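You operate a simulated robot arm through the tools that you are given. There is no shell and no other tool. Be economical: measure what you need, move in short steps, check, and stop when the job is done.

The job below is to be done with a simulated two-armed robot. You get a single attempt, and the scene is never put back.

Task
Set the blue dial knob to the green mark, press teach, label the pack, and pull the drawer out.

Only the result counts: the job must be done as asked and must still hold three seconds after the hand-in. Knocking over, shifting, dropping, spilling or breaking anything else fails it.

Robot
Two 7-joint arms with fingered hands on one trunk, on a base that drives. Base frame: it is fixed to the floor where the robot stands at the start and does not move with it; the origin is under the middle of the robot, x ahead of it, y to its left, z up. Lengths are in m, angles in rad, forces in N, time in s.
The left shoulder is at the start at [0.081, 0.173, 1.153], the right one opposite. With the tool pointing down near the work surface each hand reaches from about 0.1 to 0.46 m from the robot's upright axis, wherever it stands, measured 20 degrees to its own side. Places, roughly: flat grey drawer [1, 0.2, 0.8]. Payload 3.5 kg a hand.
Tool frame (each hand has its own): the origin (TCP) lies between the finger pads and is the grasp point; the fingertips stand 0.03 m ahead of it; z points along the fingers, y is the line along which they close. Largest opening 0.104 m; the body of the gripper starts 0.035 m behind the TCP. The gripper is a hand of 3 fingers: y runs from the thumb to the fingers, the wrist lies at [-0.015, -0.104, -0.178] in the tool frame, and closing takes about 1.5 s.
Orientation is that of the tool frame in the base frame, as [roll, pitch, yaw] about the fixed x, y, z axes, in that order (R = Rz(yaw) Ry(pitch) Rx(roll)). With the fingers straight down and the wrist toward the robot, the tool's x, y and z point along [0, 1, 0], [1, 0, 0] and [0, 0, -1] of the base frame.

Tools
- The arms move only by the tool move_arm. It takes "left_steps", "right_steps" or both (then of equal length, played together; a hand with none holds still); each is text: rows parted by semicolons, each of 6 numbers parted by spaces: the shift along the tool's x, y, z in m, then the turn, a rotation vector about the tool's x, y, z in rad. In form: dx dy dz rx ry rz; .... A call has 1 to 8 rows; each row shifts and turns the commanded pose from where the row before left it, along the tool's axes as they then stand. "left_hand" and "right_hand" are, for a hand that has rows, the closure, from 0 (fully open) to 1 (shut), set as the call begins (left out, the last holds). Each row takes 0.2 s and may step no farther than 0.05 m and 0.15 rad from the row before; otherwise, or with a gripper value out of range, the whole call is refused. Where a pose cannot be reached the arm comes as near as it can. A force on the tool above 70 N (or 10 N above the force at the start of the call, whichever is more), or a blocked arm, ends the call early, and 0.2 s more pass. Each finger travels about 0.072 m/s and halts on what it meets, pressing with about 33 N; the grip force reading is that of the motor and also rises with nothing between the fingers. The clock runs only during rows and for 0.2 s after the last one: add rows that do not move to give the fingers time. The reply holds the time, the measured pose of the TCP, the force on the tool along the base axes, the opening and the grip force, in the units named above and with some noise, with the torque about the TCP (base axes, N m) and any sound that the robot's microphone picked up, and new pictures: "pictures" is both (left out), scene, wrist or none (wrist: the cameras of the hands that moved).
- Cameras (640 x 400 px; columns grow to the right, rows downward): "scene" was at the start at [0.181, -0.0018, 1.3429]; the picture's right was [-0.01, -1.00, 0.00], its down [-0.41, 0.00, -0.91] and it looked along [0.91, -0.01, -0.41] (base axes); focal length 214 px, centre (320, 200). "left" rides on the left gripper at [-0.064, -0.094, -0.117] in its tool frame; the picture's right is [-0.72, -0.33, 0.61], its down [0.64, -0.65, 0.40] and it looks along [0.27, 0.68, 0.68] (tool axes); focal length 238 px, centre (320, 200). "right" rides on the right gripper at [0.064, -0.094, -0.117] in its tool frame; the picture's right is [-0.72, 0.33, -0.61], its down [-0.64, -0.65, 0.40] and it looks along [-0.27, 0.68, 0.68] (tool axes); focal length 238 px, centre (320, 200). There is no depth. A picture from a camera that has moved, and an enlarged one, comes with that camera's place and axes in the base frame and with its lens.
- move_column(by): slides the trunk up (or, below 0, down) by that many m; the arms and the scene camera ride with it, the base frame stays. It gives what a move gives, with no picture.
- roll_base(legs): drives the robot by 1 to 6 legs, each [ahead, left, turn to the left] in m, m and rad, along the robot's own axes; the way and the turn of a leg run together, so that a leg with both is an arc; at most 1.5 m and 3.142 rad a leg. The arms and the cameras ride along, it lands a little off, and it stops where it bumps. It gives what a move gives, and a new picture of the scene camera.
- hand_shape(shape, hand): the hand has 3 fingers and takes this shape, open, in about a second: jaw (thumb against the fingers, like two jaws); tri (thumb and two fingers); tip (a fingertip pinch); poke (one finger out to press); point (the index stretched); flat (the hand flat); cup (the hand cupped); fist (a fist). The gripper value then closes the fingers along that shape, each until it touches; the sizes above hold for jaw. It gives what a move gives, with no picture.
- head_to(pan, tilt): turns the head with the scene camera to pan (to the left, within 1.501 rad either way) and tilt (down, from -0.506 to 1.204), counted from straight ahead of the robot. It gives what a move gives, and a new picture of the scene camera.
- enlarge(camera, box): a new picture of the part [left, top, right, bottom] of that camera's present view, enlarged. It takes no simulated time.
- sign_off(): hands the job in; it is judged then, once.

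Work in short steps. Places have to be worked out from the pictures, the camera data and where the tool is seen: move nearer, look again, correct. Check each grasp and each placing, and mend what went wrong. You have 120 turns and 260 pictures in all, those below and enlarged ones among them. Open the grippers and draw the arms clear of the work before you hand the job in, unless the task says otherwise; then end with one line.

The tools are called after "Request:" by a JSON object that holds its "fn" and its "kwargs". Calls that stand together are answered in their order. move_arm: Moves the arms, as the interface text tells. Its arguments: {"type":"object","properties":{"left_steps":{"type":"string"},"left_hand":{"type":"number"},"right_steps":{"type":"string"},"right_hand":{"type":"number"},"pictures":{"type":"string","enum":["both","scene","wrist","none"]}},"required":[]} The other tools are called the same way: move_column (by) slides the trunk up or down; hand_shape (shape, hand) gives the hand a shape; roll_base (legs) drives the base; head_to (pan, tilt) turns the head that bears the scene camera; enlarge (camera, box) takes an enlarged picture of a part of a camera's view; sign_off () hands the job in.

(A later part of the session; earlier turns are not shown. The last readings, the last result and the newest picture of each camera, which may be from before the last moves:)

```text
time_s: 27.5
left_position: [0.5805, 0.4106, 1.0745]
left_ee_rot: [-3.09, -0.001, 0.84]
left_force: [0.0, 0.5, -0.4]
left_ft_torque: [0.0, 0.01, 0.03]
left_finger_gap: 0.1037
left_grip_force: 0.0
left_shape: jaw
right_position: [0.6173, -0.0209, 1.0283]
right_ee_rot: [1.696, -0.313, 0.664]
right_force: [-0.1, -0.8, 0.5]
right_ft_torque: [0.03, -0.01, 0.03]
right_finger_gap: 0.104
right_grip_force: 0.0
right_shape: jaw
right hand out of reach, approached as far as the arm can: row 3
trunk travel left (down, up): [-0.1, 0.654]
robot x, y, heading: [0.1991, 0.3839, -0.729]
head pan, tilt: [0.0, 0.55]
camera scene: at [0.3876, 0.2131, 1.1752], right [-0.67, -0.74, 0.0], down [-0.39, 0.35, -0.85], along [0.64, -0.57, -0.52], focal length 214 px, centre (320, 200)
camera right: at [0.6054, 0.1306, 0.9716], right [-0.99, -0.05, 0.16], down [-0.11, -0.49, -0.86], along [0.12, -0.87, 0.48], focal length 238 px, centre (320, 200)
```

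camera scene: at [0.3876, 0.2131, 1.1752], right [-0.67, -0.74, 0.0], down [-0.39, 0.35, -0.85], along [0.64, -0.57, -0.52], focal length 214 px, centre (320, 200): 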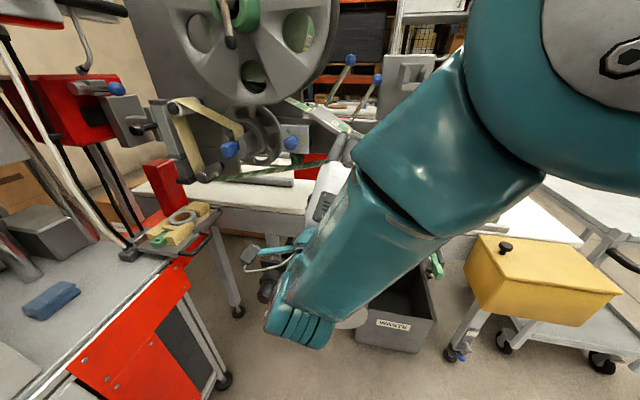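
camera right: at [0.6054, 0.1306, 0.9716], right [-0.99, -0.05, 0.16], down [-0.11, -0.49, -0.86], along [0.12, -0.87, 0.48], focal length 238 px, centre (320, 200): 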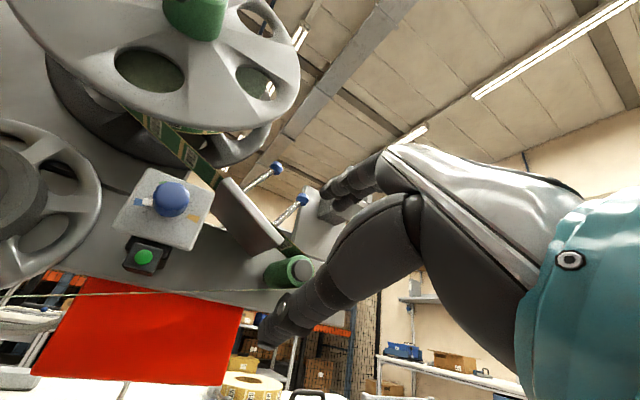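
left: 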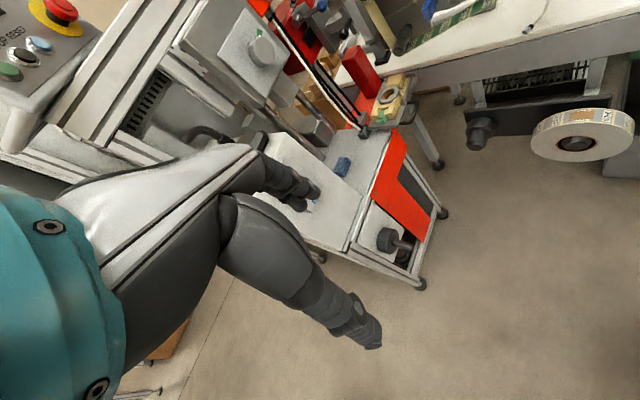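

The dial shows well from the wrist camera; I'm zooming in to read the knob pointer and marks.

Request:
{"fn": "enlarge", "kwargs": {"camera": "right", "box": [100, 150, 228, 230]}}

Request:
{"fn": "enlarge", "kwargs": {"camera": "scene", "box": [240, 110, 340, 172]}}

```text
5.00 times, centred on (164, 190) of right
camera zoom: at [0.6054, 0.1306, 0.9716], right [-0.99, -0.05, 0.16], down [-0.11, -0.49, -0.86], along [0.12, -0.87, 0.48], focal length 1192 px, centre (1100, 250)
```

zoom: 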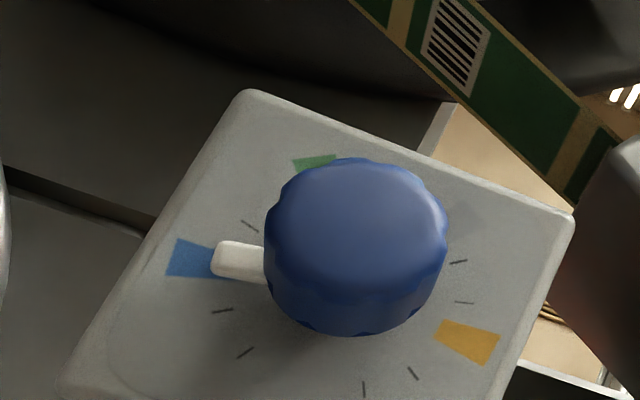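

```text
6.40 times, centred on (290, 141) of scene
camera zoom: at [0.3876, 0.2131, 1.1752], right [-0.67, -0.74, 0.0], down [-0.39, 0.35, -0.85], along [0.64, -0.57, -0.52], focal length 1373 px, centre (512, 578)
```

zoom: 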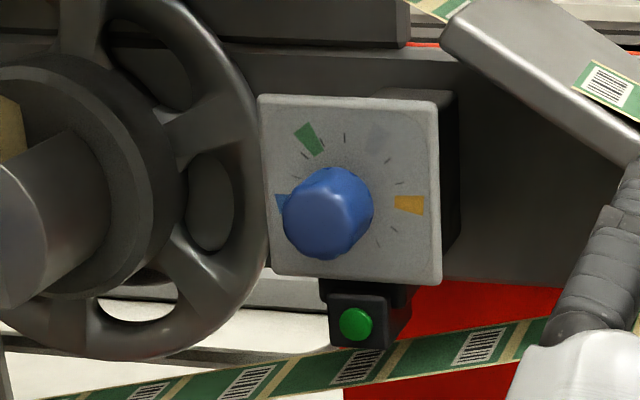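

The pointer sits on the blue mark and the green mark is about 60° clockwise. The knob front is near (0.747, -0.029, 1.049) and the plate's push direction about yaw -50°. Before gripping, I'll level the hand and wind the wrist back to leave room for the clockwise turn.

Request:
{"fn": "move_arm", "kwargs": {"right_steps": "0 0 0 -0.06 0.02 -0.13;0 0 0 -0.055 0.02 -0.13;0 0 0 0 0 -0.15;0 0 0 0 0 -0.15;0 0 0 0 0 -0.15;0 0 0 0 0 0", "pictures": "wrist"}}

```text
time_s: 28.9
left_position: [0.5805, 0.4109, 1.0746]
left_ee_rot: [-3.089, -0.003, 0.839]
left_force: [0.8, 0.7, 0.5]
left_ft_torque: [0.01, 0.02, 0.04]
left_finger_gap: 0.1037
left_grip_force: 0.0
left_shape: jaw
right_position: [0.6273, -0.0201, 1.0462]
right_ee_rot: [1.573, 0.394, 0.718]
right_force: [-0.8, 1.1, 0.5]
right_ft_torque: [0.04, 0.05, -0.01]
right_finger_gap: 0.1039
right_grip_force: 0.0
right_shape: jaw
right hand out of reach, approached as far as the arm can: row 1, 2, 5
trunk travel left (down, up): [-0.1, 0.654]
robot x, y, heading: [0.1988, 0.3845, -0.732]
head pan, tilt: [0.0, 0.55]
camera right: at [0.5653, 0.0832, 0.9344], right [-0.81, 0.11, 0.58], down [-0.37, -0.86, -0.36], along [0.46, -0.5, 0.73], focal length 238 px, centre (320, 200)
```

right: 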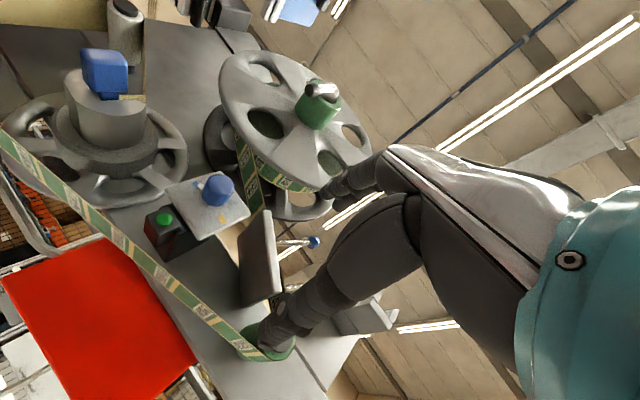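

The hand is level at yaw -49° and wound back 0.39 rad. I'll half close the fingers and line up 6 cm in front of the knob.

Request:
{"fn": "move_arm", "kwargs": {"right_steps": "0.026 0.012 0.003 0 0 0;0.026 0.012 0.003 0 0 0;0.025 0.011 0.002 0 0 0;0 0 0 0 0 0;0 0 0 0 0 0", "right_hand": 0.45}}

Request:
{"fn": "enlarge", "kwargs": {"camera": "right", "box": [160, 60, 480, 260]}}

Request:
{"fn": "enlarge", "kwargs": {"camera": "scene", "box": [220, 90, 380, 190]}}

```text
time_s: 30.1
left_position: [0.581, 0.4092, 1.0747]
left_ee_rot: [-3.089, -0.001, 0.839]
left_force: [0.3, 0.0, -0.4]
left_ft_torque: [0.01, 0.01, -0.02]
left_finger_gap: 0.1038
left_grip_force: 0.1
left_shape: jaw
right_position: [0.6946, 0.031, 1.051]
right_ee_rot: [1.573, 0.392, 0.721]
right_force: [-0.2, 0.3, -0.2]
right_ft_torque: [0.01, -0.01, 0.05]
right_finger_gap: 0.0575
right_grip_force: 0.0
right_shape: jaw
trunk travel left (down, up): [-0.1, 0.654]
robot x, y, heading: [0.1952, 0.3831, -0.73]
head pan, tilt: [0.0, 0.55]
camera scene: at [0.3874, 0.213, 1.1752], right [-0.67, -0.74, 0.0], down [-0.39, 0.35, -0.85], along [0.64, -0.57, -0.52], focal length 214 px, centre (320, 200)
camera right: at [0.635, 0.133, 0.9388], right [-0.81, 0.1, 0.58], down [-0.37, -0.86, -0.36], along [0.46, -0.5, 0.73], focal length 238 px, centre (320, 200)
```

scene: 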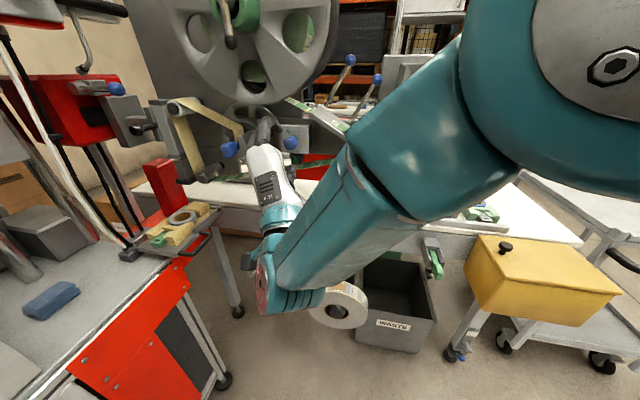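
right: 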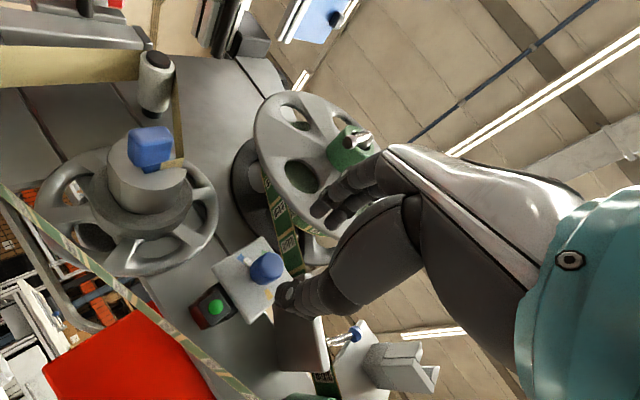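

```text
2.00 times, centred on (320, 160) of right
camera zoom: at [0.635, 0.133, 0.9388], right [-0.81, 0.1, 0.58], down [-0.37, -0.86, -0.36], along [0.46, -0.5, 0.73], focal length 477 px, centre (320, 280)
```

zoom: 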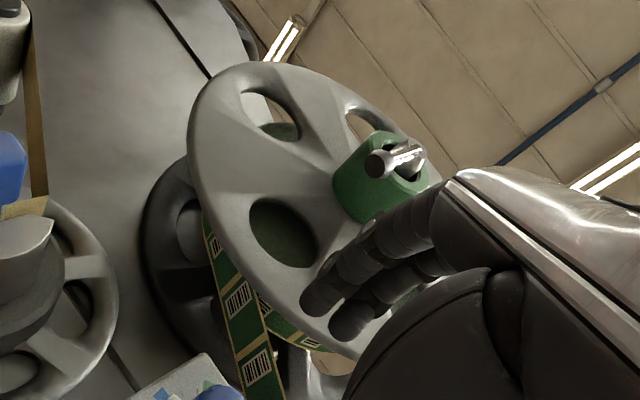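

```text
4.00 times, centred on (300, 140) of scene
camera zoom: at [0.3874, 0.213, 1.1752], right [-0.67, -0.74, 0.0], down [-0.39, 0.35, -0.85], along [0.64, -0.57, -0.52], focal length 858 px, centre (400, 440)
```

zoom: 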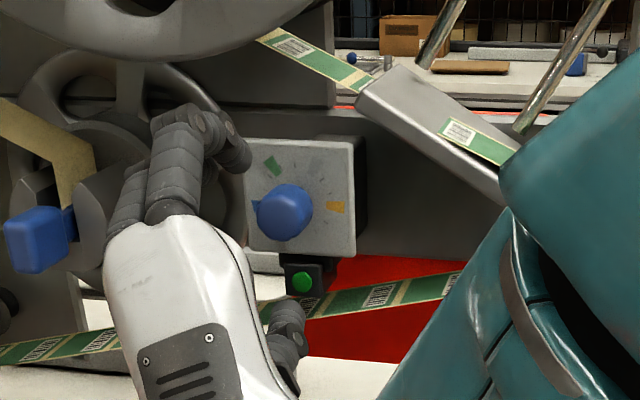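

Projection puts the knob front near (0.749, -0.031, 1.048), straight ahead of the hand. I'll advance 5 cm and check.

Request:
{"fn": "move_arm", "kwargs": {"right_steps": "0.0005 -0.001 0.02 0 0 0;0.0005 -0.001 0.02 0 0 0;0 -0.001 0.015 0 0 0", "pictures": "wrist"}}

Request:
{"fn": "enlarge", "kwargs": {"camera": "scene", "box": [240, 100, 340, 162]}}

Request:
{"fn": "enlarge", "kwargs": {"camera": "right", "box": [240, 200, 400, 300]}}

```text
time_s: 30.9
left_position: [0.5801, 0.41, 1.0742]
left_ee_rot: [-3.088, -0.002, 0.84]
left_force: [0.3, 0.0, -0.5]
left_ft_torque: [0.01, -0.01, 0.02]
left_finger_gap: 0.1035
left_grip_force: 0.1
left_shape: jaw
right_position: [0.7328, -0.0103, 1.0477]
right_ee_rot: [1.572, 0.394, 0.721]
right_force: [0.0, 0.2, 0.3]
right_ft_torque: [0.04, 0.0, -0.01]
right_finger_gap: 0.0575
right_grip_force: 0.0
right_shape: jaw
trunk travel left (down, up): [-0.1, 0.654]
robot x, y, heading: [0.1975, 0.3883, -0.735]
head pan, tilt: [0.0, 0.55]
camera right: at [0.6718, 0.092, 0.9351], right [-0.81, 0.1, 0.58], down [-0.37, -0.86, -0.36], along [0.46, -0.5, 0.73], focal length 238 px, centre (320, 200)
```

right: 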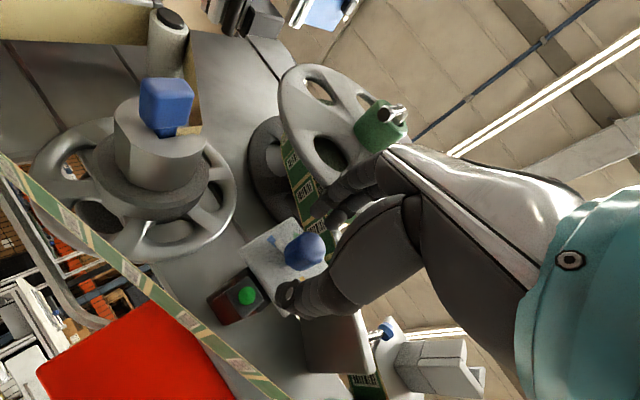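

```text
6.40 times, centred on (290, 131) of scene
camera zoom: at [0.3875, 0.213, 1.1752], right [-0.67, -0.74, 0.0], down [-0.39, 0.35, -0.85], along [0.64, -0.57, -0.52], focal length 1373 px, centre (512, 642)
```

zoom: 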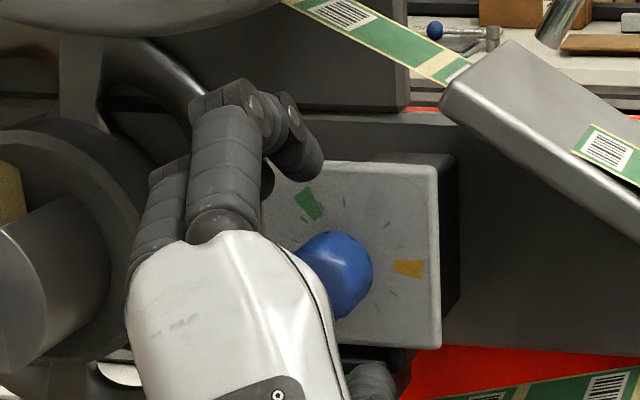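

```text
4.00 times, centred on (320, 250) of right
camera zoom: at [0.6718, 0.092, 0.9351], right [-0.81, 0.1, 0.58], down [-0.37, -0.86, -0.36], along [0.46, -0.5, 0.73], focal length 953 px, centre (320, 0)
```

zoom: 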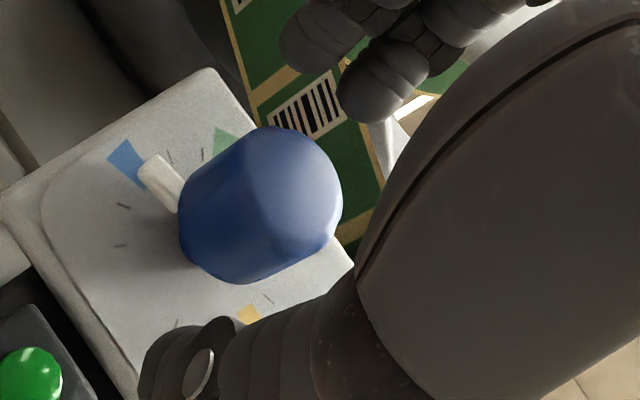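

The knob sits between thumb and fingers. I'll go 1 cm further and close.

Request:
{"fn": "move_arm", "kwargs": {"right_steps": "0 0 0.005 0 0 0;0 0 0.005 0 0 0", "pictures": "none"}}

Request:
{"fn": "move_arm", "kwargs": {"right_steps": "0 0 0 0 0 0;0 0 0 0 0 0;0 0 0 0 0 0;0 0 0 0 0 0", "right_hand": 1, "pictures": "wrist"}}

Request:
{"fn": "enlarge", "kwargs": {"camera": "right", "box": [240, 200, 400, 300]}}

Request:
{"fn": "enlarge", "kwargs": {"camera": "scene", "box": [240, 100, 340, 162]}}

```text
time_s: 31.5
left_position: [0.5799, 0.4105, 1.0746]
left_ee_rot: [-3.091, -0.002, 0.838]
left_force: [0.0, -0.4, -0.1]
left_ft_torque: [0.0, -0.05, 0.0]
left_finger_gap: 0.1035
left_grip_force: 0.0
left_shape: jaw
right_position: [0.7386, -0.013, 1.0493]
right_ee_rot: [1.575, 0.394, 0.716]
right_force: [0.5, 0.0, -0.7]
right_ft_torque: [0.05, -0.03, 0.0]
right_finger_gap: 0.0576
right_grip_force: 0.0
right_shape: jaw
right hand out of reach, approached as far as the arm can: row 2
trunk travel left (down, up): [-0.1, 0.654]
robot x, y, heading: [0.2, 0.3826, -0.73]
head pan, tilt: [0.0, 0.55]
```

```text
time_s: 32.5
left_position: [0.581, 0.4093, 1.0745]
left_ee_rot: [-3.089, -0.001, 0.84]
left_force: [0.3, -1.4, -0.2]
left_ft_torque: [0.03, 0.0, -0.02]
left_finger_gap: 0.1037
left_grip_force: 0.2
left_shape: jaw
right_position: [0.738, -0.0124, 1.0489]
right_ee_rot: [1.578, 0.394, 0.721]
right_force: [4.1, -1.4, -2.0]
right_ft_torque: [0.07, 0.03, 0.05]
right_finger_gap: 0.0169
right_grip_force: 33.0
right_shape: jaw
trunk travel left (down, up): [-0.1, 0.654]
robot x, y, heading: [0.1963, 0.3853, -0.73]
head pan, tilt: [0.0, 0.55]
camera right: at [0.6775, 0.0903, 0.9377], right [-0.81, 0.11, 0.58], down [-0.37, -0.86, -0.36], along [0.46, -0.51, 0.73], focal length 238 px, centre (320, 200)
```

right: 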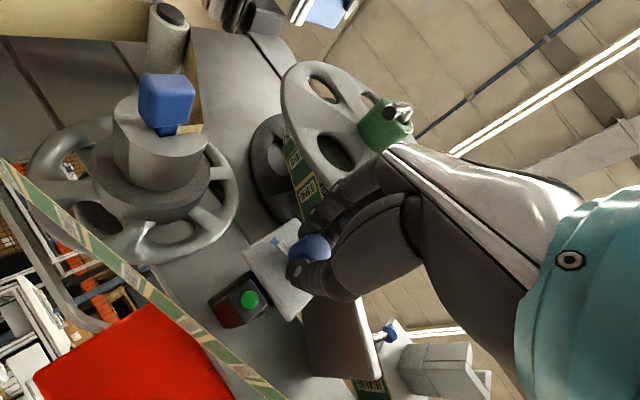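

```text
4.00 times, centred on (320, 250) of right
camera zoom: at [0.6775, 0.0903, 0.9377], right [-0.81, 0.11, 0.58], down [-0.37, -0.86, -0.36], along [0.46, -0.51, 0.73], focal length 953 px, centre (320, 0)
```

zoom: 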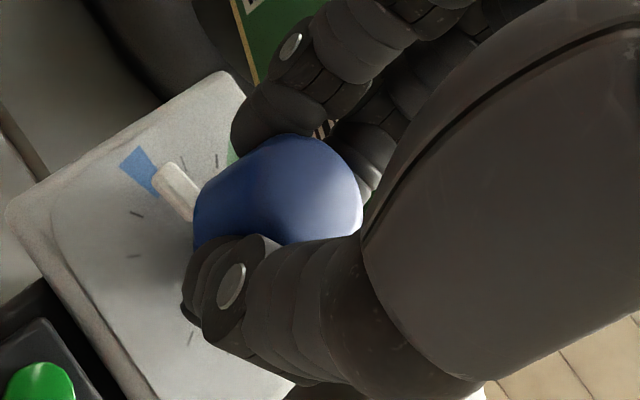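

```text
6.40 times, centred on (290, 131) of scene
camera zoom: at [0.3876, 0.213, 1.1752], right [-0.67, -0.74, 0.0], down [-0.39, 0.35, -0.85], along [0.64, -0.57, -0.52], focal length 1373 px, centre (512, 642)
```

zoom: 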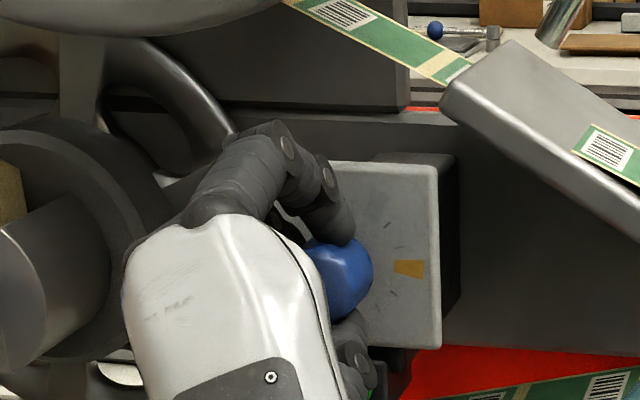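

The knob is gripped (33 N). Turning clockwise 0.6 rad to start.

Request:
{"fn": "move_arm", "kwargs": {"right_steps": "0 0 0 0 0 0.12;0 0 0 0 0 0.12;0 0 0 0 0 0.12;0 0 0 0 0 0.12;0 0 0 0 0 0.12;0 0 0 0 0 0", "pictures": "none"}}

Request:
{"fn": "enlarge", "kwargs": {"camera": "right", "box": [220, 180, 380, 280]}}

Request:
{"fn": "enlarge", "kwargs": {"camera": "scene", "box": [240, 100, 340, 162]}}

```text
time_s: 33.9
left_position: [0.5798, 0.4097, 1.0752]
left_ee_rot: [-3.089, -0.003, 0.837]
left_force: [-0.9, 0.0, 0.4]
left_ft_torque: [0.01, -0.01, 0.02]
left_finger_gap: 0.1036
left_grip_force: 0.1
left_shape: jaw
right_position: [0.737, -0.0139, 1.0498]
right_ee_rot: [1.57, -0.21, 0.72]
right_force: [4.2, -2.5, 9.1]
right_ft_torque: [-0.32, -0.22, -0.03]
right_finger_gap: 0.0166
right_grip_force: 32.9
right_shape: jaw
trunk travel left (down, up): [-0.1, 0.654]
robot x, y, heading: [0.1968, 0.3843, -0.73]
head pan, tilt: [0.0, 0.55]
```

```text
4.00 times, centred on (300, 230) of right
camera zoom: at [0.7209, 0.1276, 0.9699], right [-0.98, -0.05, 0.17], down [-0.1, -0.63, -0.77], along [0.14, -0.78, 0.61], focal length 953 px, centre (400, 80)
```

zoom: 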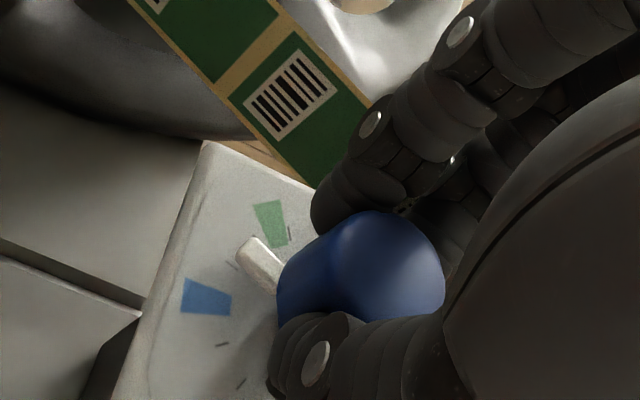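

```text
6.40 times, centred on (290, 131) of scene
camera zoom: at [0.3874, 0.2131, 1.1753], right [-0.67, -0.74, 0.0], down [-0.39, 0.35, -0.85], along [0.64, -0.57, -0.52], focal length 1373 px, centre (512, 642)
```

zoom: 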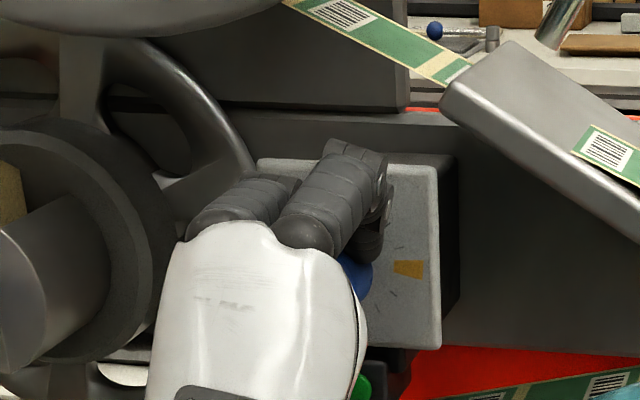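

The pointer follows and is over halfway. I'll turn another 0.36 rad.

Request:
{"fn": "move_arm", "kwargs": {"right_steps": "0 0 0 0 0 0.12;0 0 0 0 0 0.12;0 0 0 0 0 0.12;0 0 0 0 0 0", "pictures": "none"}}

Request:
{"fn": "enlarge", "kwargs": {"camera": "right", "box": [220, 180, 380, 280]}}

```text
time_s: 34.9
left_position: [0.5799, 0.4102, 1.0743]
left_ee_rot: [-3.088, -0.002, 0.839]
left_force: [0.0, 0.4, -0.3]
left_ft_torque: [0.01, -0.02, 0.03]
left_finger_gap: 0.1037
left_grip_force: 0.0
left_shape: jaw
right_position: [0.7357, -0.0139, 1.0507]
right_ee_rot: [1.569, -0.567, 0.719]
right_force: [-0.1, -2.8, 14.5]
right_ft_torque: [-0.51, -0.36, -0.26]
right_finger_gap: 0.0164
right_grip_force: 32.8
right_shape: jaw
trunk travel left (down, up): [-0.1, 0.654]
robot x, y, heading: [0.1998, 0.3852, -0.732]
head pan, tilt: [0.0, 0.55]
```

```text
4.00 times, centred on (300, 230) of right
camera zoom: at [0.7373, 0.142, 1.0036], right [-0.99, -0.05, -0.11], down [0.13, -0.43, -0.89], along [0.0, -0.9, 0.43], focal length 953 px, centre (400, 80)
```

zoom: 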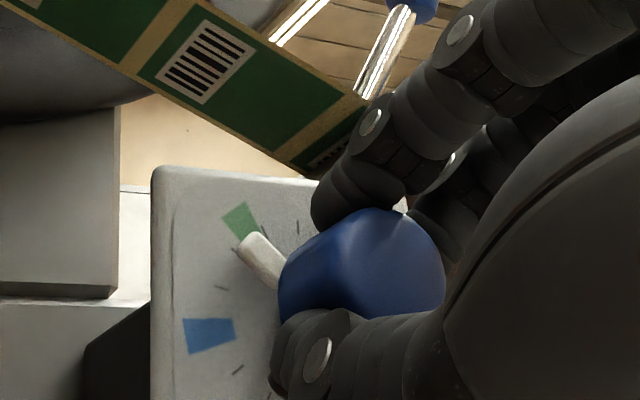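

Close to alignment; I'm zooming tighter to judge what's left.

Request:
{"fn": "enlarge", "kwargs": {"camera": "right", "box": [250, 215, 314, 255]}}

```text
10.00 times, centred on (282, 235) of right
camera zoom: at [0.7373, 0.142, 1.0036], right [-0.99, -0.05, -0.11], down [0.13, -0.43, -0.89], along [0.0, -0.9, 0.43], focal length 2384 px, centre (700, -150)
```

zoom: 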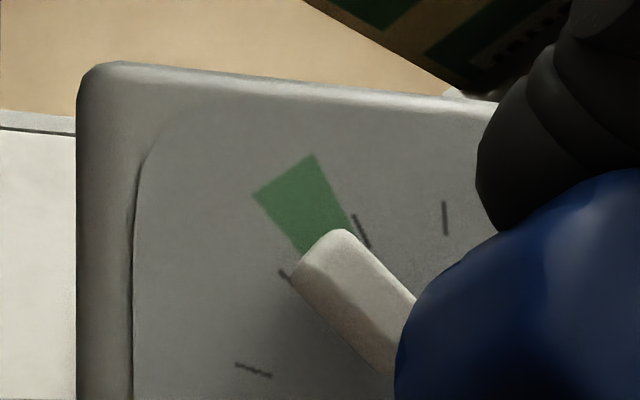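

The pointer is at about 46° left of up and the green mark's axis at about 36°, so about 0.17 rad remains.

Request:
{"fn": "move_arm", "kwargs": {"right_steps": "0 0 0 0 0 0.09;0 0 0 0 0 0.09;0 0 0 0 0 0", "pictures": "none"}}

Request:
{"fn": "enlarge", "kwargs": {"camera": "right", "box": [250, 215, 314, 255]}}

```text
time_s: 35.7
left_position: [0.5807, 0.4101, 1.0747]
left_ee_rot: [-3.089, -0.002, 0.839]
left_force: [0.1, -0.7, 0.5]
left_ft_torque: [0.0, -0.03, 0.02]
left_finger_gap: 0.1038
left_grip_force: 0.0
left_shape: jaw
right_position: [0.7356, -0.0133, 1.0491]
right_ee_rot: [1.571, -0.748, 0.717]
right_force: [-3.7, -5.7, 15.3]
right_ft_torque: [-0.54, -0.42, -0.43]
right_finger_gap: 0.0164
right_grip_force: 32.4
right_shape: jaw
trunk travel left (down, up): [-0.1, 0.654]
robot x, y, heading: [0.1959, 0.3829, -0.734]
head pan, tilt: [0.0, 0.55]
```

```text
10.00 times, centred on (282, 235) of right
camera zoom: at [0.7419, 0.1463, 1.023], right [-0.97, -0.03, -0.25], down [0.25, -0.32, -0.91], along [-0.05, -0.95, 0.32], focal length 2384 px, centre (700, -150)
```

zoom: 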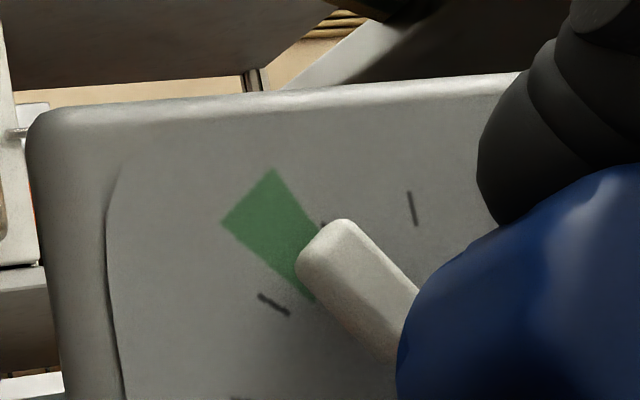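

The pointer now reads about 36°, lined up with the green mark. I'll release, back out and verify.

Request:
{"fn": "move_arm", "kwargs": {"right_steps": "0 0 0 0 0 0;0 0 0 0 0 0;0 0 0 0 0 0;0 0 -0.02 0 0 0;0 0 -0.03 0 0 0;0 0 -0.03 0 0 0", "right_hand": 0.45, "pictures": "wrist"}}

Request:
{"fn": "enlarge", "kwargs": {"camera": "right", "box": [200, 150, 328, 230]}}

Request:
{"fn": "enlarge", "kwargs": {"camera": "scene", "box": [260, 110, 324, 150]}}

```text
time_s: 37.1
left_position: [0.5806, 0.4094, 1.0754]
left_ee_rot: [-3.09, -0.002, 0.84]
left_force: [0.2, 0.3, 0.2]
left_ft_torque: [0.03, 0.0, -0.02]
left_finger_gap: 0.1038
left_grip_force: 0.1
left_shape: jaw
right_position: [0.7091, -0.0142, 1.0774]
right_ee_rot: [1.576, -0.747, 0.723]
right_force: [4.0, 2.2, -3.4]
right_ft_torque: [0.09, -0.04, 0.13]
right_finger_gap: 0.0621
right_grip_force: 0.0
right_shape: jaw
right hand out of reach, approached as far as the arm can: row 4, 5, 6
trunk travel left (down, up): [-0.1, 0.654]
robot x, y, heading: [0.196, 0.3865, -0.733]
head pan, tilt: [0.0, 0.55]
camera right: at [0.7134, 0.1469, 1.0511], right [-0.97, -0.04, -0.25], down [0.25, -0.32, -0.92], along [-0.04, -0.95, 0.32], focal length 238 px, centre (320, 200)
```

right: 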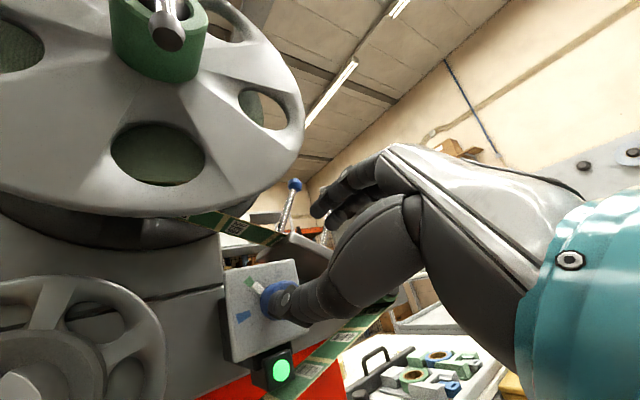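

```text
5.00 times, centred on (264, 190) of right
camera zoom: at [0.7134, 0.1469, 1.0511], right [-0.97, -0.04, -0.25], down [0.25, -0.32, -0.92], along [-0.04, -0.95, 0.32], focal length 1192 px, centre (600, 250)
```

zoom: 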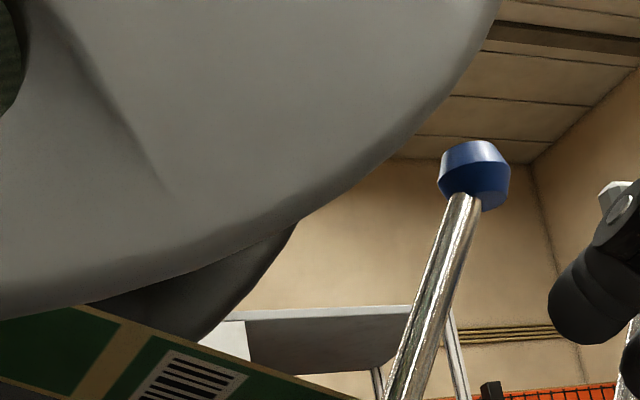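

```text
10.00 times, centred on (292, 130) of scene
camera zoom: at [0.3876, 0.213, 1.1752], right [-0.67, -0.74, 0.0], down [-0.39, 0.35, -0.85], along [0.64, -0.57, -0.52], focal length 2145 px, centre (600, 900)
```

zoom: 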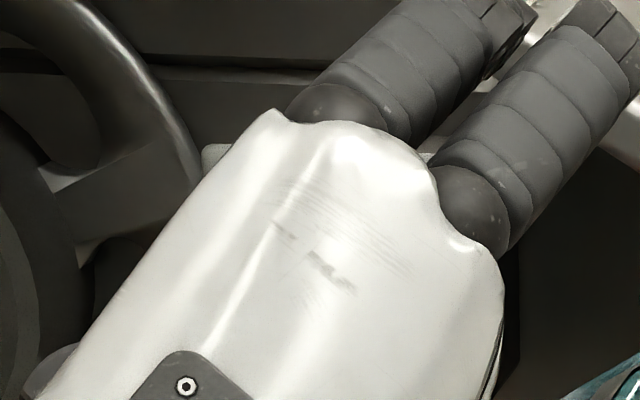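

Joint limits made the arm lift instead of withdraw straight, and the thumb is close to the knob. I'll back the base straight out along the knob axis.

Request:
{"fn": "roll_base", "kwargs": {"legs": [[-0.12, 0.014, 0]]}}

Request:
{"fn": "enlarge", "kwargs": {"camera": "right", "box": [180, 180, 340, 280]}}

```text
time_s: 38.4
left_position: [0.5028, 0.4985, 1.0749]
left_ee_rot: [-3.088, -0.002, 0.84]
left_force: [-0.3, -0.3, 0.2]
left_ft_torque: [-0.01, -0.01, 0.06]
left_finger_gap: 0.1037
left_grip_force: 0.0
left_shape: jaw
right_position: [0.6303, 0.075, 1.0774]
right_ee_rot: [1.575, -0.747, 0.718]
right_force: [-0.1, -0.3, 0.7]
right_ft_torque: [0.0, 0.01, 0.01]
right_finger_gap: 0.0574
right_grip_force: 0.0
right_shape: jaw
trunk travel left (down, up): [-0.1, 0.654]
robot x, y, heading: [0.1185, 0.4754, -0.73]
head pan, tilt: [0.0, 0.55]
camera scene: at [0.31, 0.3012, 1.175], right [-0.67, -0.74, 0.0], down [-0.39, 0.35, -0.85], along [0.64, -0.57, -0.52], focal length 214 px, centre (320, 200)
```

scene: 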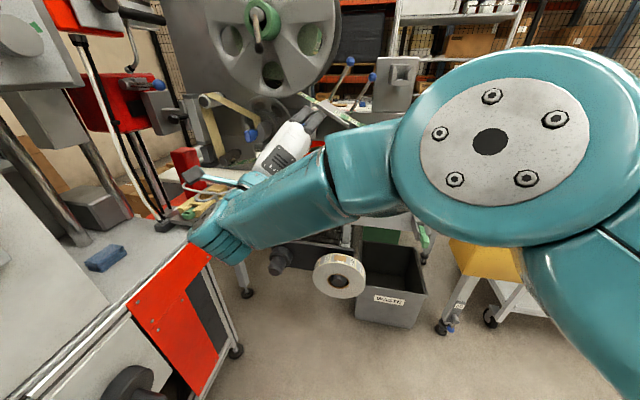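

```text
4.00 times, centred on (260, 230) of right
camera zoom: at [0.6359, 0.2346, 1.051], right [-0.97, -0.03, -0.25], down [0.24, -0.32, -0.92], along [-0.05, -0.95, 0.32], focal length 953 px, centre (560, 80)
```

zoom: 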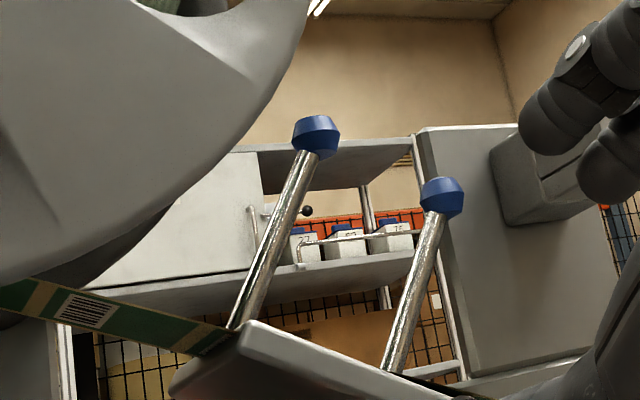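

I'm clear of the dial; now to look at it from both cameras.

Request:
{"fn": "enlarge", "kwargs": {"camera": "right", "box": [180, 250, 340, 350]}}

Request:
{"fn": "enlarge", "kwargs": {"camera": "scene", "box": [250, 90, 350, 152]}}

```text
4.00 times, centred on (260, 300) of right
camera zoom: at [0.6359, 0.2346, 1.051], right [-0.97, -0.03, -0.25], down [0.24, -0.32, -0.92], along [-0.05, -0.95, 0.32], focal length 953 px, centre (560, -200)
```

zoom: 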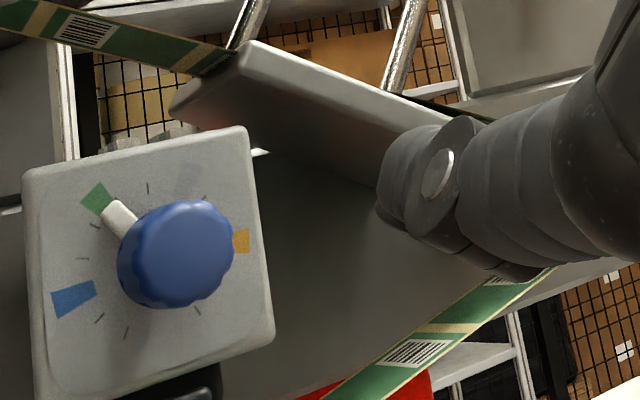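

```text
6.40 times, centred on (300, 121) of scene
camera zoom: at [0.31, 0.3012, 1.175], right [-0.67, -0.74, 0.0], down [-0.39, 0.35, -0.85], along [0.64, -0.57, -0.52], focal length 1373 px, centre (448, 706)
```

zoom: 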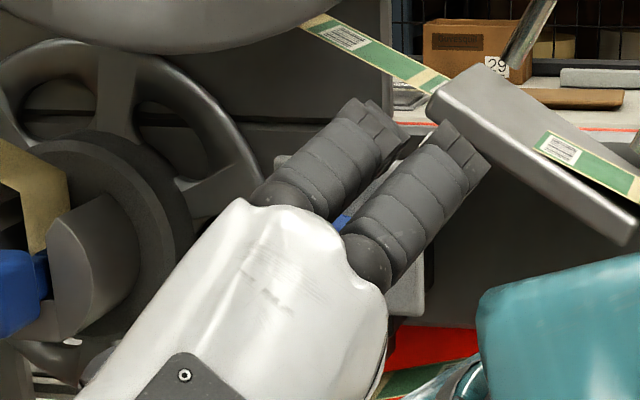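

Request:
{"fn": "enlarge", "kwargs": {"camera": "right", "box": [186, 285, 250, 325]}}

```text
10.00 times, centred on (218, 305) of right
camera zoom: at [0.6359, 0.2346, 1.051], right [-0.97, -0.03, -0.25], down [0.24, -0.32, -0.92], along [-0.05, -0.95, 0.32], focal length 2384 px, centre (1340, -850)
```

zoom: 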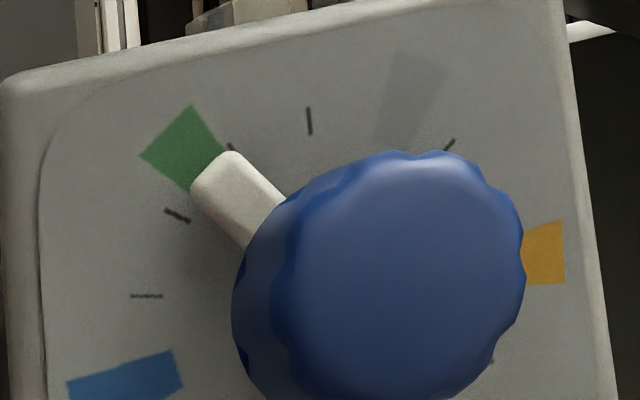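

The marks look evenly spaced at about 70°, so the pointer may be a few degrees short. I'll move the right hand aside for a frontal view from the head.

Request:
{"fn": "move_arm", "kwargs": {"right_steps": "-0.025 0.025 -0.01 0 0 -0.1;-0.025 0.025 -0.01 0 0 -0.1;-0.028 0.022 -0.01 0 0 -0.1;-0.03 0.02 -0.01 0 0 -0.1;-0.03 0.015 0 0 0 -0.1;-0.03 0.01 0 0 0 0", "pictures": "scene"}}

Request:
{"fn": "enlarge", "kwargs": {"camera": "scene", "box": [260, 110, 324, 150]}}

```text
time_s: 39.8
left_position: [0.5028, 0.4968, 1.0741]
left_ee_rot: [-3.087, -0.003, 0.84]
left_force: [0.8, -0.2, 0.6]
left_ft_torque: [-0.02, 0.0, 0.02]
left_finger_gap: 0.1037
left_grip_force: 0.0
left_shape: jaw
right_position: [0.463, -0.0333, 1.1193]
right_ee_rot: [1.578, -0.246, 0.724]
right_force: [-0.7, 0.5, 0.2]
right_ft_torque: [-0.01, -0.02, -0.02]
right_finger_gap: 0.0574
right_grip_force: 0.0
right_shape: jaw
right hand out of reach, approached as far as the arm can: row 5, 6
trunk travel left (down, up): [-0.1, 0.654]
robot x, y, heading: [0.124, 0.4751, -0.73]
head pan, tilt: [0.0, 0.55]
camera scene: at [0.3101, 0.3003, 1.1748], right [-0.67, -0.74, 0.0], down [-0.39, 0.35, -0.85], along [0.64, -0.57, -0.52], focal length 214 px, centre (320, 200)
```

scene: 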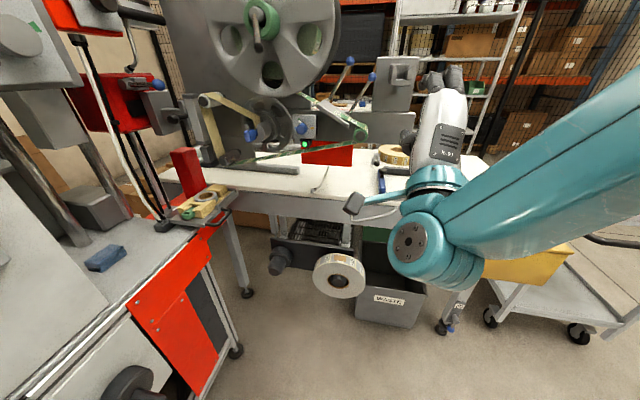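

```text
10.00 times, centred on (292, 130) of scene
camera zoom: at [0.3101, 0.3003, 1.1748], right [-0.67, -0.74, 0.0], down [-0.39, 0.35, -0.85], along [0.64, -0.57, -0.52], focal length 2145 px, centre (600, 900)
```

zoom: 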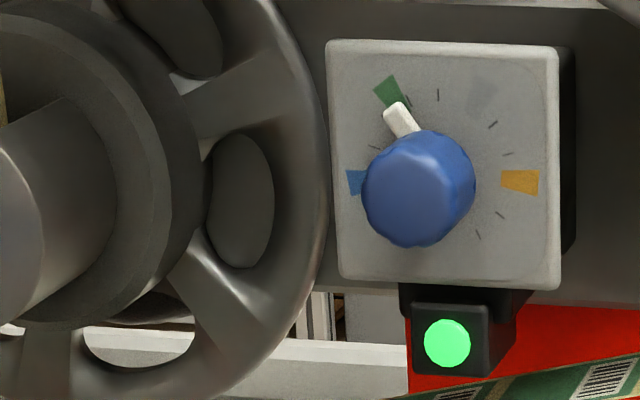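

The sensor LED now glows bright green and the pointer sits on the green mark, so the dial is set. Before turning the robot to the teach panel I'll fold the right arm back.

Request:
{"fn": "move_arm", "kwargs": {"right_steps": "-0.02 0 -0.035 0.15 0 -0.05;-0.02 0 -0.035 0.15 0 -0.05;-0.02 -0.01 -0.03 0.15 0 -0.05;-0.02 -0.015 -0.03 0.15 0 -0.05;-0.01 -0.02 -0.025 0.15 0 -0.05;-0.01 -0.03 -0.02 0.15 0 0;0 -0.03 -0.01 0.15 0 0;0 -0.03 0 0.15 0 0", "pictures": "scene"}}

```text
refused: row 1 steps farther than a row can; nothing moved
```

Combined rotation exceeded the 0.15 rad limit, so I'm reducing it.

Request:
{"fn": "move_arm", "kwargs": {"right_steps": "-0.02 0 -0.035 0.14 0 -0.05;-0.02 0 -0.035 0.14 0 -0.05;-0.02 -0.01 -0.03 0.14 0 -0.05;-0.02 -0.015 -0.03 0.14 0 -0.05;-0.01 -0.02 -0.025 0.14 0 -0.05;-0.01 -0.03 -0.02 0.14 0 0;0 -0.03 -0.01 0.14 0 0;0 -0.03 0 0.14 0 0", "pictures": "scene"}}

```text
time_s: 41.6
left_position: [0.5034, 0.498, 1.0742]
left_ee_rot: [-3.086, -0.003, 0.84]
left_force: [1.1, -1.3, -0.3]
left_ft_torque: [0.03, -0.01, -0.03]
left_finger_gap: 0.1037
left_grip_force: 0.0
left_shape: jaw
right_position: [0.2859, 0.0577, 1.1067]
right_ee_rot: [2.691, -0.016, 0.804]
right_force: [-0.4, -0.9, 0.2]
right_ft_torque: [-0.02, 0.02, 0.01]
right_finger_gap: 0.0571
right_grip_force: 0.1
right_shape: jaw
right hand out of reach, approached as far as the arm can: row 2, 3, 4, 5
trunk travel left (down, up): [-0.1, 0.654]
robot x, y, heading: [0.1213, 0.4715, -0.735]
head pan, tilt: [0.0, 0.55]
camera scene: at [0.3106, 0.3007, 1.1748], right [-0.67, -0.74, 0.0], down [-0.39, 0.35, -0.85], along [0.63, -0.57, -0.52], focal length 214 px, centre (320, 200)
```

scene: 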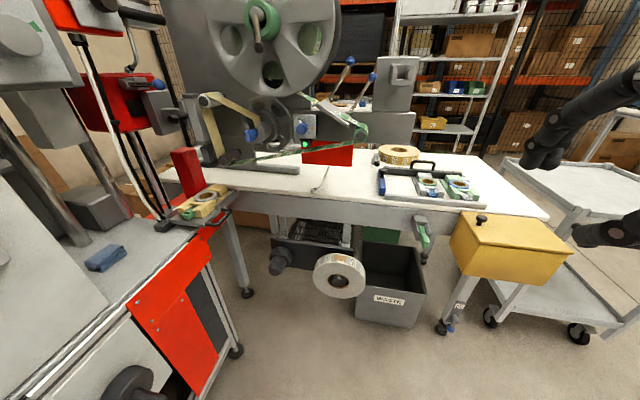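

The right hand is nearly tucked. I'll pull it in a little more, then turn the robot to face the machine's control panel.

Request:
{"fn": "move_arm", "kwargs": {"right_steps": "0 -0.035 -0.015 0 0 0;0 -0.035 -0.015 0 0 0;0 -0.035 -0.015 0 0 0", "pictures": "none"}}

Request:
{"fn": "roll_base", "kwargs": {"legs": [[0, 0, 1.43], [-0.17, -0.3, 0]]}}

Request:
{"fn": "hand_shape", "kwargs": {"shape": "poke", "hand": "left"}}

```text
time_s: 42.4
left_position: [0.5026, 0.498, 1.074]
left_ee_rot: [-3.087, 0.0, 0.84]
left_force: [0.0, 0.8, 0.5]
left_ft_torque: [-0.01, -0.03, 0.03]
left_finger_gap: 0.1035
left_grip_force: 0.1
left_shape: jaw
right_position: [0.2081, 0.139, 1.1168]
right_ee_rot: [2.689, -0.018, 0.806]
right_force: [0.0, 0.2, -0.9]
right_ft_torque: [0.0, 0.01, 0.01]
right_finger_gap: 0.0576
right_grip_force: 0.2
right_shape: jaw
right hand out of reach, approached as far as the arm can: row 1, 2
trunk travel left (down, up): [-0.1, 0.654]
robot x, y, heading: [0.1193, 0.4713, -0.733]
head pan, tilt: [0.0, 0.55]
```

```text
time_s: 45.6
left_position: [0.3822, 0.7843, 1.0733]
left_ee_rot: [-3.071, -0.015, 1.796]
left_force: [0.4, 0.0, -0.4]
left_ft_torque: [-0.02, -0.01, 0.0]
left_finger_gap: 0.1039
left_grip_force: 0.1
left_shape: jaw
right_position: [0.5079, 0.3377, 1.1075]
right_ee_rot: [2.707, -0.03, 1.767]
right_force: [-0.5, 0.0, -0.4]
right_ft_torque: [0.03, 0.01, 0.01]
right_finger_gap: 0.0571
right_grip_force: 0.1
right_shape: jaw
trunk travel left (down, up): [-0.1, 0.654]
robot x, y, heading: [0.1595, 0.4629, 0.23]
head pan, tilt: [0.0, 0.55]
stopped in leg 1: the robot was blocked; the commanded pose is now the measured one
camera scene: at [0.4338, 0.5136, 1.169], right [0.23, -0.97, -0.01], down [-0.53, -0.11, -0.84], along [0.82, 0.2, -0.54], focal length 214 px, centre (320, 200)
```

scene: 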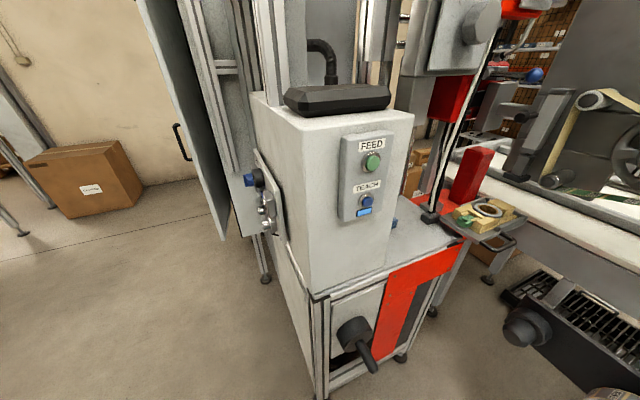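

```text
time_s: 46.5
left_position: [0.3813, 0.7845, 1.0712]
left_ee_rot: [-3.063, -0.019, 1.798]
left_force: [0.2, -0.3, 0.5]
left_ft_torque: [0.01, -0.03, -0.01]
left_finger_gap: 0.0
left_grip_force: 0.0
left_shape: poke
right_position: [0.5082, 0.3386, 1.1046]
right_ee_rot: [2.714, -0.033, 1.767]
right_force: [-0.4, -0.1, -0.1]
right_ft_torque: [0.01, 0.0, -0.03]
right_finger_gap: 0.0573
right_grip_force: 0.0
right_shape: jaw
trunk travel left (down, up): [-0.1, 0.654]
robot x, y, heading: [0.1532, 0.4659, 0.226]
head pan, tilt: [0.0, 0.55]
```

The rotation was blocked, probably against the counting station on the robot's left. I'll look that way before moving.

Request:
{"fn": "head_to", "kwargs": {"pan": 1.3, "tilt": 0.6}}

Request:
{"fn": "head_to", "kwargs": {"pan": 1.0, "tilt": 1.1}}

```text
time_s: 48.0
left_position: [0.3819, 0.7853, 1.0731]
left_ee_rot: [-3.064, -0.018, 1.798]
left_force: [0.4, 0.9, -0.6]
left_ft_torque: [0.01, 0.0, 0.01]
left_finger_gap: 0.0
left_grip_force: 0.1
left_shape: poke
right_position: [0.5083, 0.3386, 1.1064]
right_ee_rot: [2.715, -0.032, 1.765]
right_force: [0.5, 0.4, 0.3]
right_ft_torque: [0.0, 0.04, 0.04]
right_finger_gap: 0.0569
right_grip_force: 0.1
right_shape: jaw
trunk travel left (down, up): [-0.1, 0.654]
robot x, y, heading: [0.152, 0.4653, 0.225]
head pan, tilt: [1.3, 0.6]
camera scene: at [0.3508, 0.5818, 1.1667], right [1.0, -0.04, -0.03], down [-0.05, -0.56, -0.83], along [0.02, 0.83, -0.56], focal length 214 px, centre (320, 200)
```

scene: 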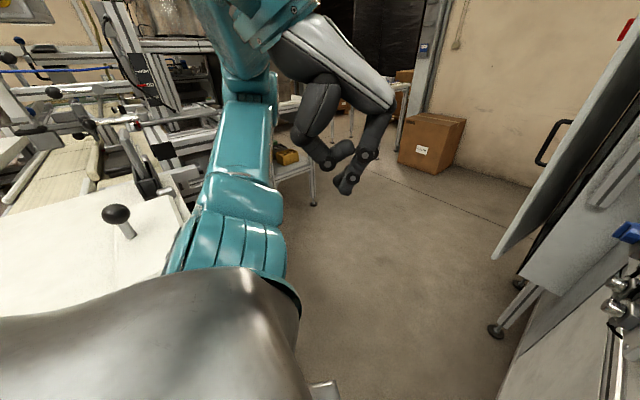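

```text
time_s: 48.9
left_position: [0.3814, 0.7857, 1.0738]
left_ee_rot: [-3.063, -0.019, 1.799]
left_force: [-0.2, 0.2, 0.2]
left_ft_torque: [-0.01, 0.03, 0.03]
left_finger_gap: 0.0001
left_grip_force: 0.1
left_shape: poke
right_position: [0.508, 0.3381, 1.1052]
right_ee_rot: [2.713, -0.032, 1.766]
right_force: [-0.1, 0.5, 0.5]
right_ft_torque: [0.0, -0.01, -0.04]
right_finger_gap: 0.0572
right_grip_force: 0.1
right_shape: jaw
trunk travel left (down, up): [-0.1, 0.654]
robot x, y, heading: [0.1535, 0.4688, 0.231]
head pan, tilt: [1.0, 1.1]
camera scene: at [0.367, 0.5534, 1.1275], right [0.94, -0.33, -0.03], down [-0.31, -0.83, -0.45], along [0.13, 0.44, -0.89], focal length 214 px, centre (320, 200)
```

scene: 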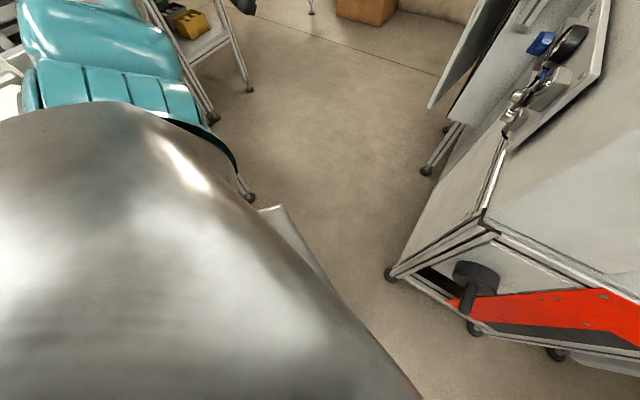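

Nothing has toppled; the left elbow is resting against the side table. I'll shift the robot right, away from it, then finish turning.

Request:
{"fn": "roll_base", "kwargs": {"legs": [[0.0, -0.05, -0.1], [0.0, -0.3, 0]]}}

Request:
{"fn": "roll_base", "kwargs": {"legs": [[0, 0, 0.55]]}}

Request:
{"fn": "head_to", "kwargs": {"pan": 0.0, "tilt": 0.4}}

```text
time_s: 49.7
left_position: [0.3819, 0.7786, 1.0738]
left_ee_rot: [-3.073, -0.022, 1.764]
left_force: [0.3, 0.6, 0.7]
left_ft_torque: [-0.05, -0.01, -0.01]
left_finger_gap: 0.0002
left_grip_force: 0.0
left_shape: poke
right_position: [0.495, 0.3306, 1.1116]
right_ee_rot: [2.699, -0.022, 1.739]
right_force: [-1.0, -0.7, 0.6]
right_ft_torque: [0.0, 0.01, 0.01]
right_finger_gap: 0.0575
right_grip_force: 0.1
right_shape: jaw
trunk travel left (down, up): [-0.1, 0.654]
robot x, y, heading: [0.163, 0.4603, 0.203]
head pan, tilt: [1.0, 1.1]
stopped in leg 1: the robot was blocked; the commanded pose is now the measured one
camera scene: at [0.3593, 0.5498, 1.1303], right [0.93, -0.36, -0.01], down [-0.33, -0.83, -0.45], along [0.15, 0.43, -0.89], focal length 214 px, centre (320, 200)
```

scene: 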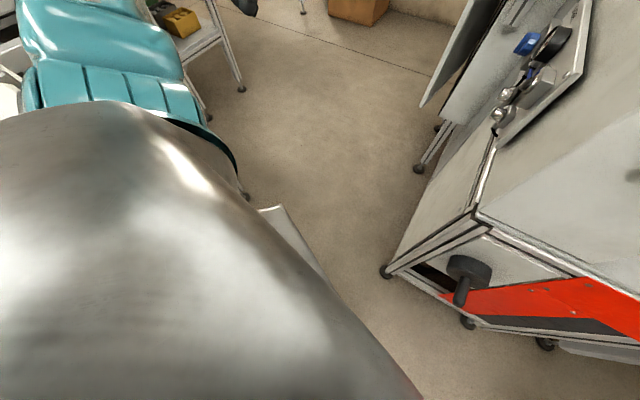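

```text
time_s: 50.3
left_position: [0.3825, 0.7771, 1.0728]
left_ee_rot: [-3.074, -0.025, 1.758]
left_force: [-0.3, -0.7, 0.6]
left_ft_torque: [-0.03, -0.02, 0.0]
left_finger_gap: 0.0
left_grip_force: 0.1
left_shape: poke
right_position: [0.4926, 0.3311, 1.1132]
right_ee_rot: [2.693, -0.024, 1.739]
right_force: [-0.5, 0.4, 0.4]
right_ft_torque: [0.03, 0.01, 0.02]
right_finger_gap: 0.0571
right_grip_force: 0.1
right_shape: jaw
trunk travel left (down, up): [-0.1, 0.654]
robot x, y, heading: [0.1612, 0.4597, 0.207]
head pan, tilt: [1.0, 1.1]
stopped in leg 1: the robot was blocked; the commanded pose is now the measured one
camera scene: at [0.358, 0.5488, 1.1304], right [0.93, -0.36, -0.01], down [-0.33, -0.83, -0.46], along [0.16, 0.43, -0.89], focal length 214 px, centre (320, 200)
```

scene: 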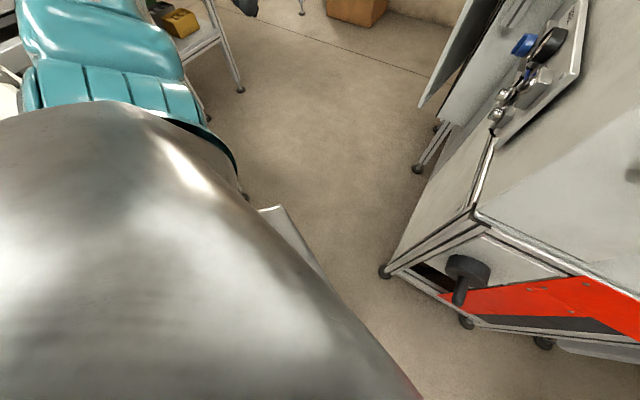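

```text
time_s: 51.6
left_position: [0.3812, 0.7787, 1.0745]
left_ee_rot: [-3.075, -0.022, 1.762]
left_force: [-0.5, 0.5, 0.2]
left_ft_torque: [0.02, 0.01, 0.01]
left_finger_gap: 0.0001
left_grip_force: 0.1
left_shape: poke
right_position: [0.4944, 0.3313, 1.1132]
right_ee_rot: [2.697, -0.023, 1.74]
right_force: [-0.3, 0.0, 0.0]
right_ft_torque: [0.01, -0.01, 0.0]
right_finger_gap: 0.0571
right_grip_force: 0.1
right_shape: jaw
trunk travel left (down, up): [-0.1, 0.654]
robot x, y, heading: [0.1623, 0.458, 0.203]
head pan, tilt: [0.0, 0.4]
camera scene: at [0.4275, 0.5088, 1.1861], right [0.2, -0.98, -0.01], down [-0.39, -0.08, -0.92], along [0.9, 0.19, -0.4], focal length 214 px, centre (320, 200)
```

scene: 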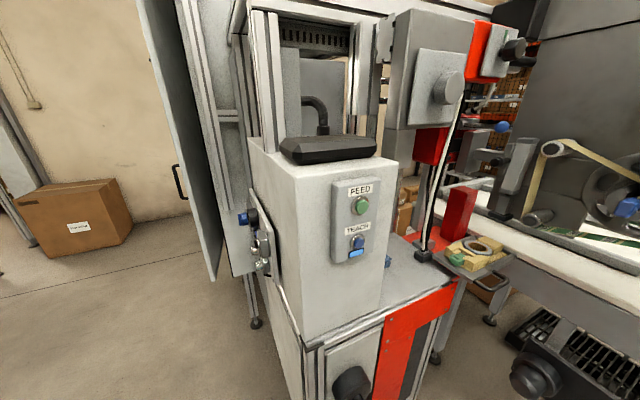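

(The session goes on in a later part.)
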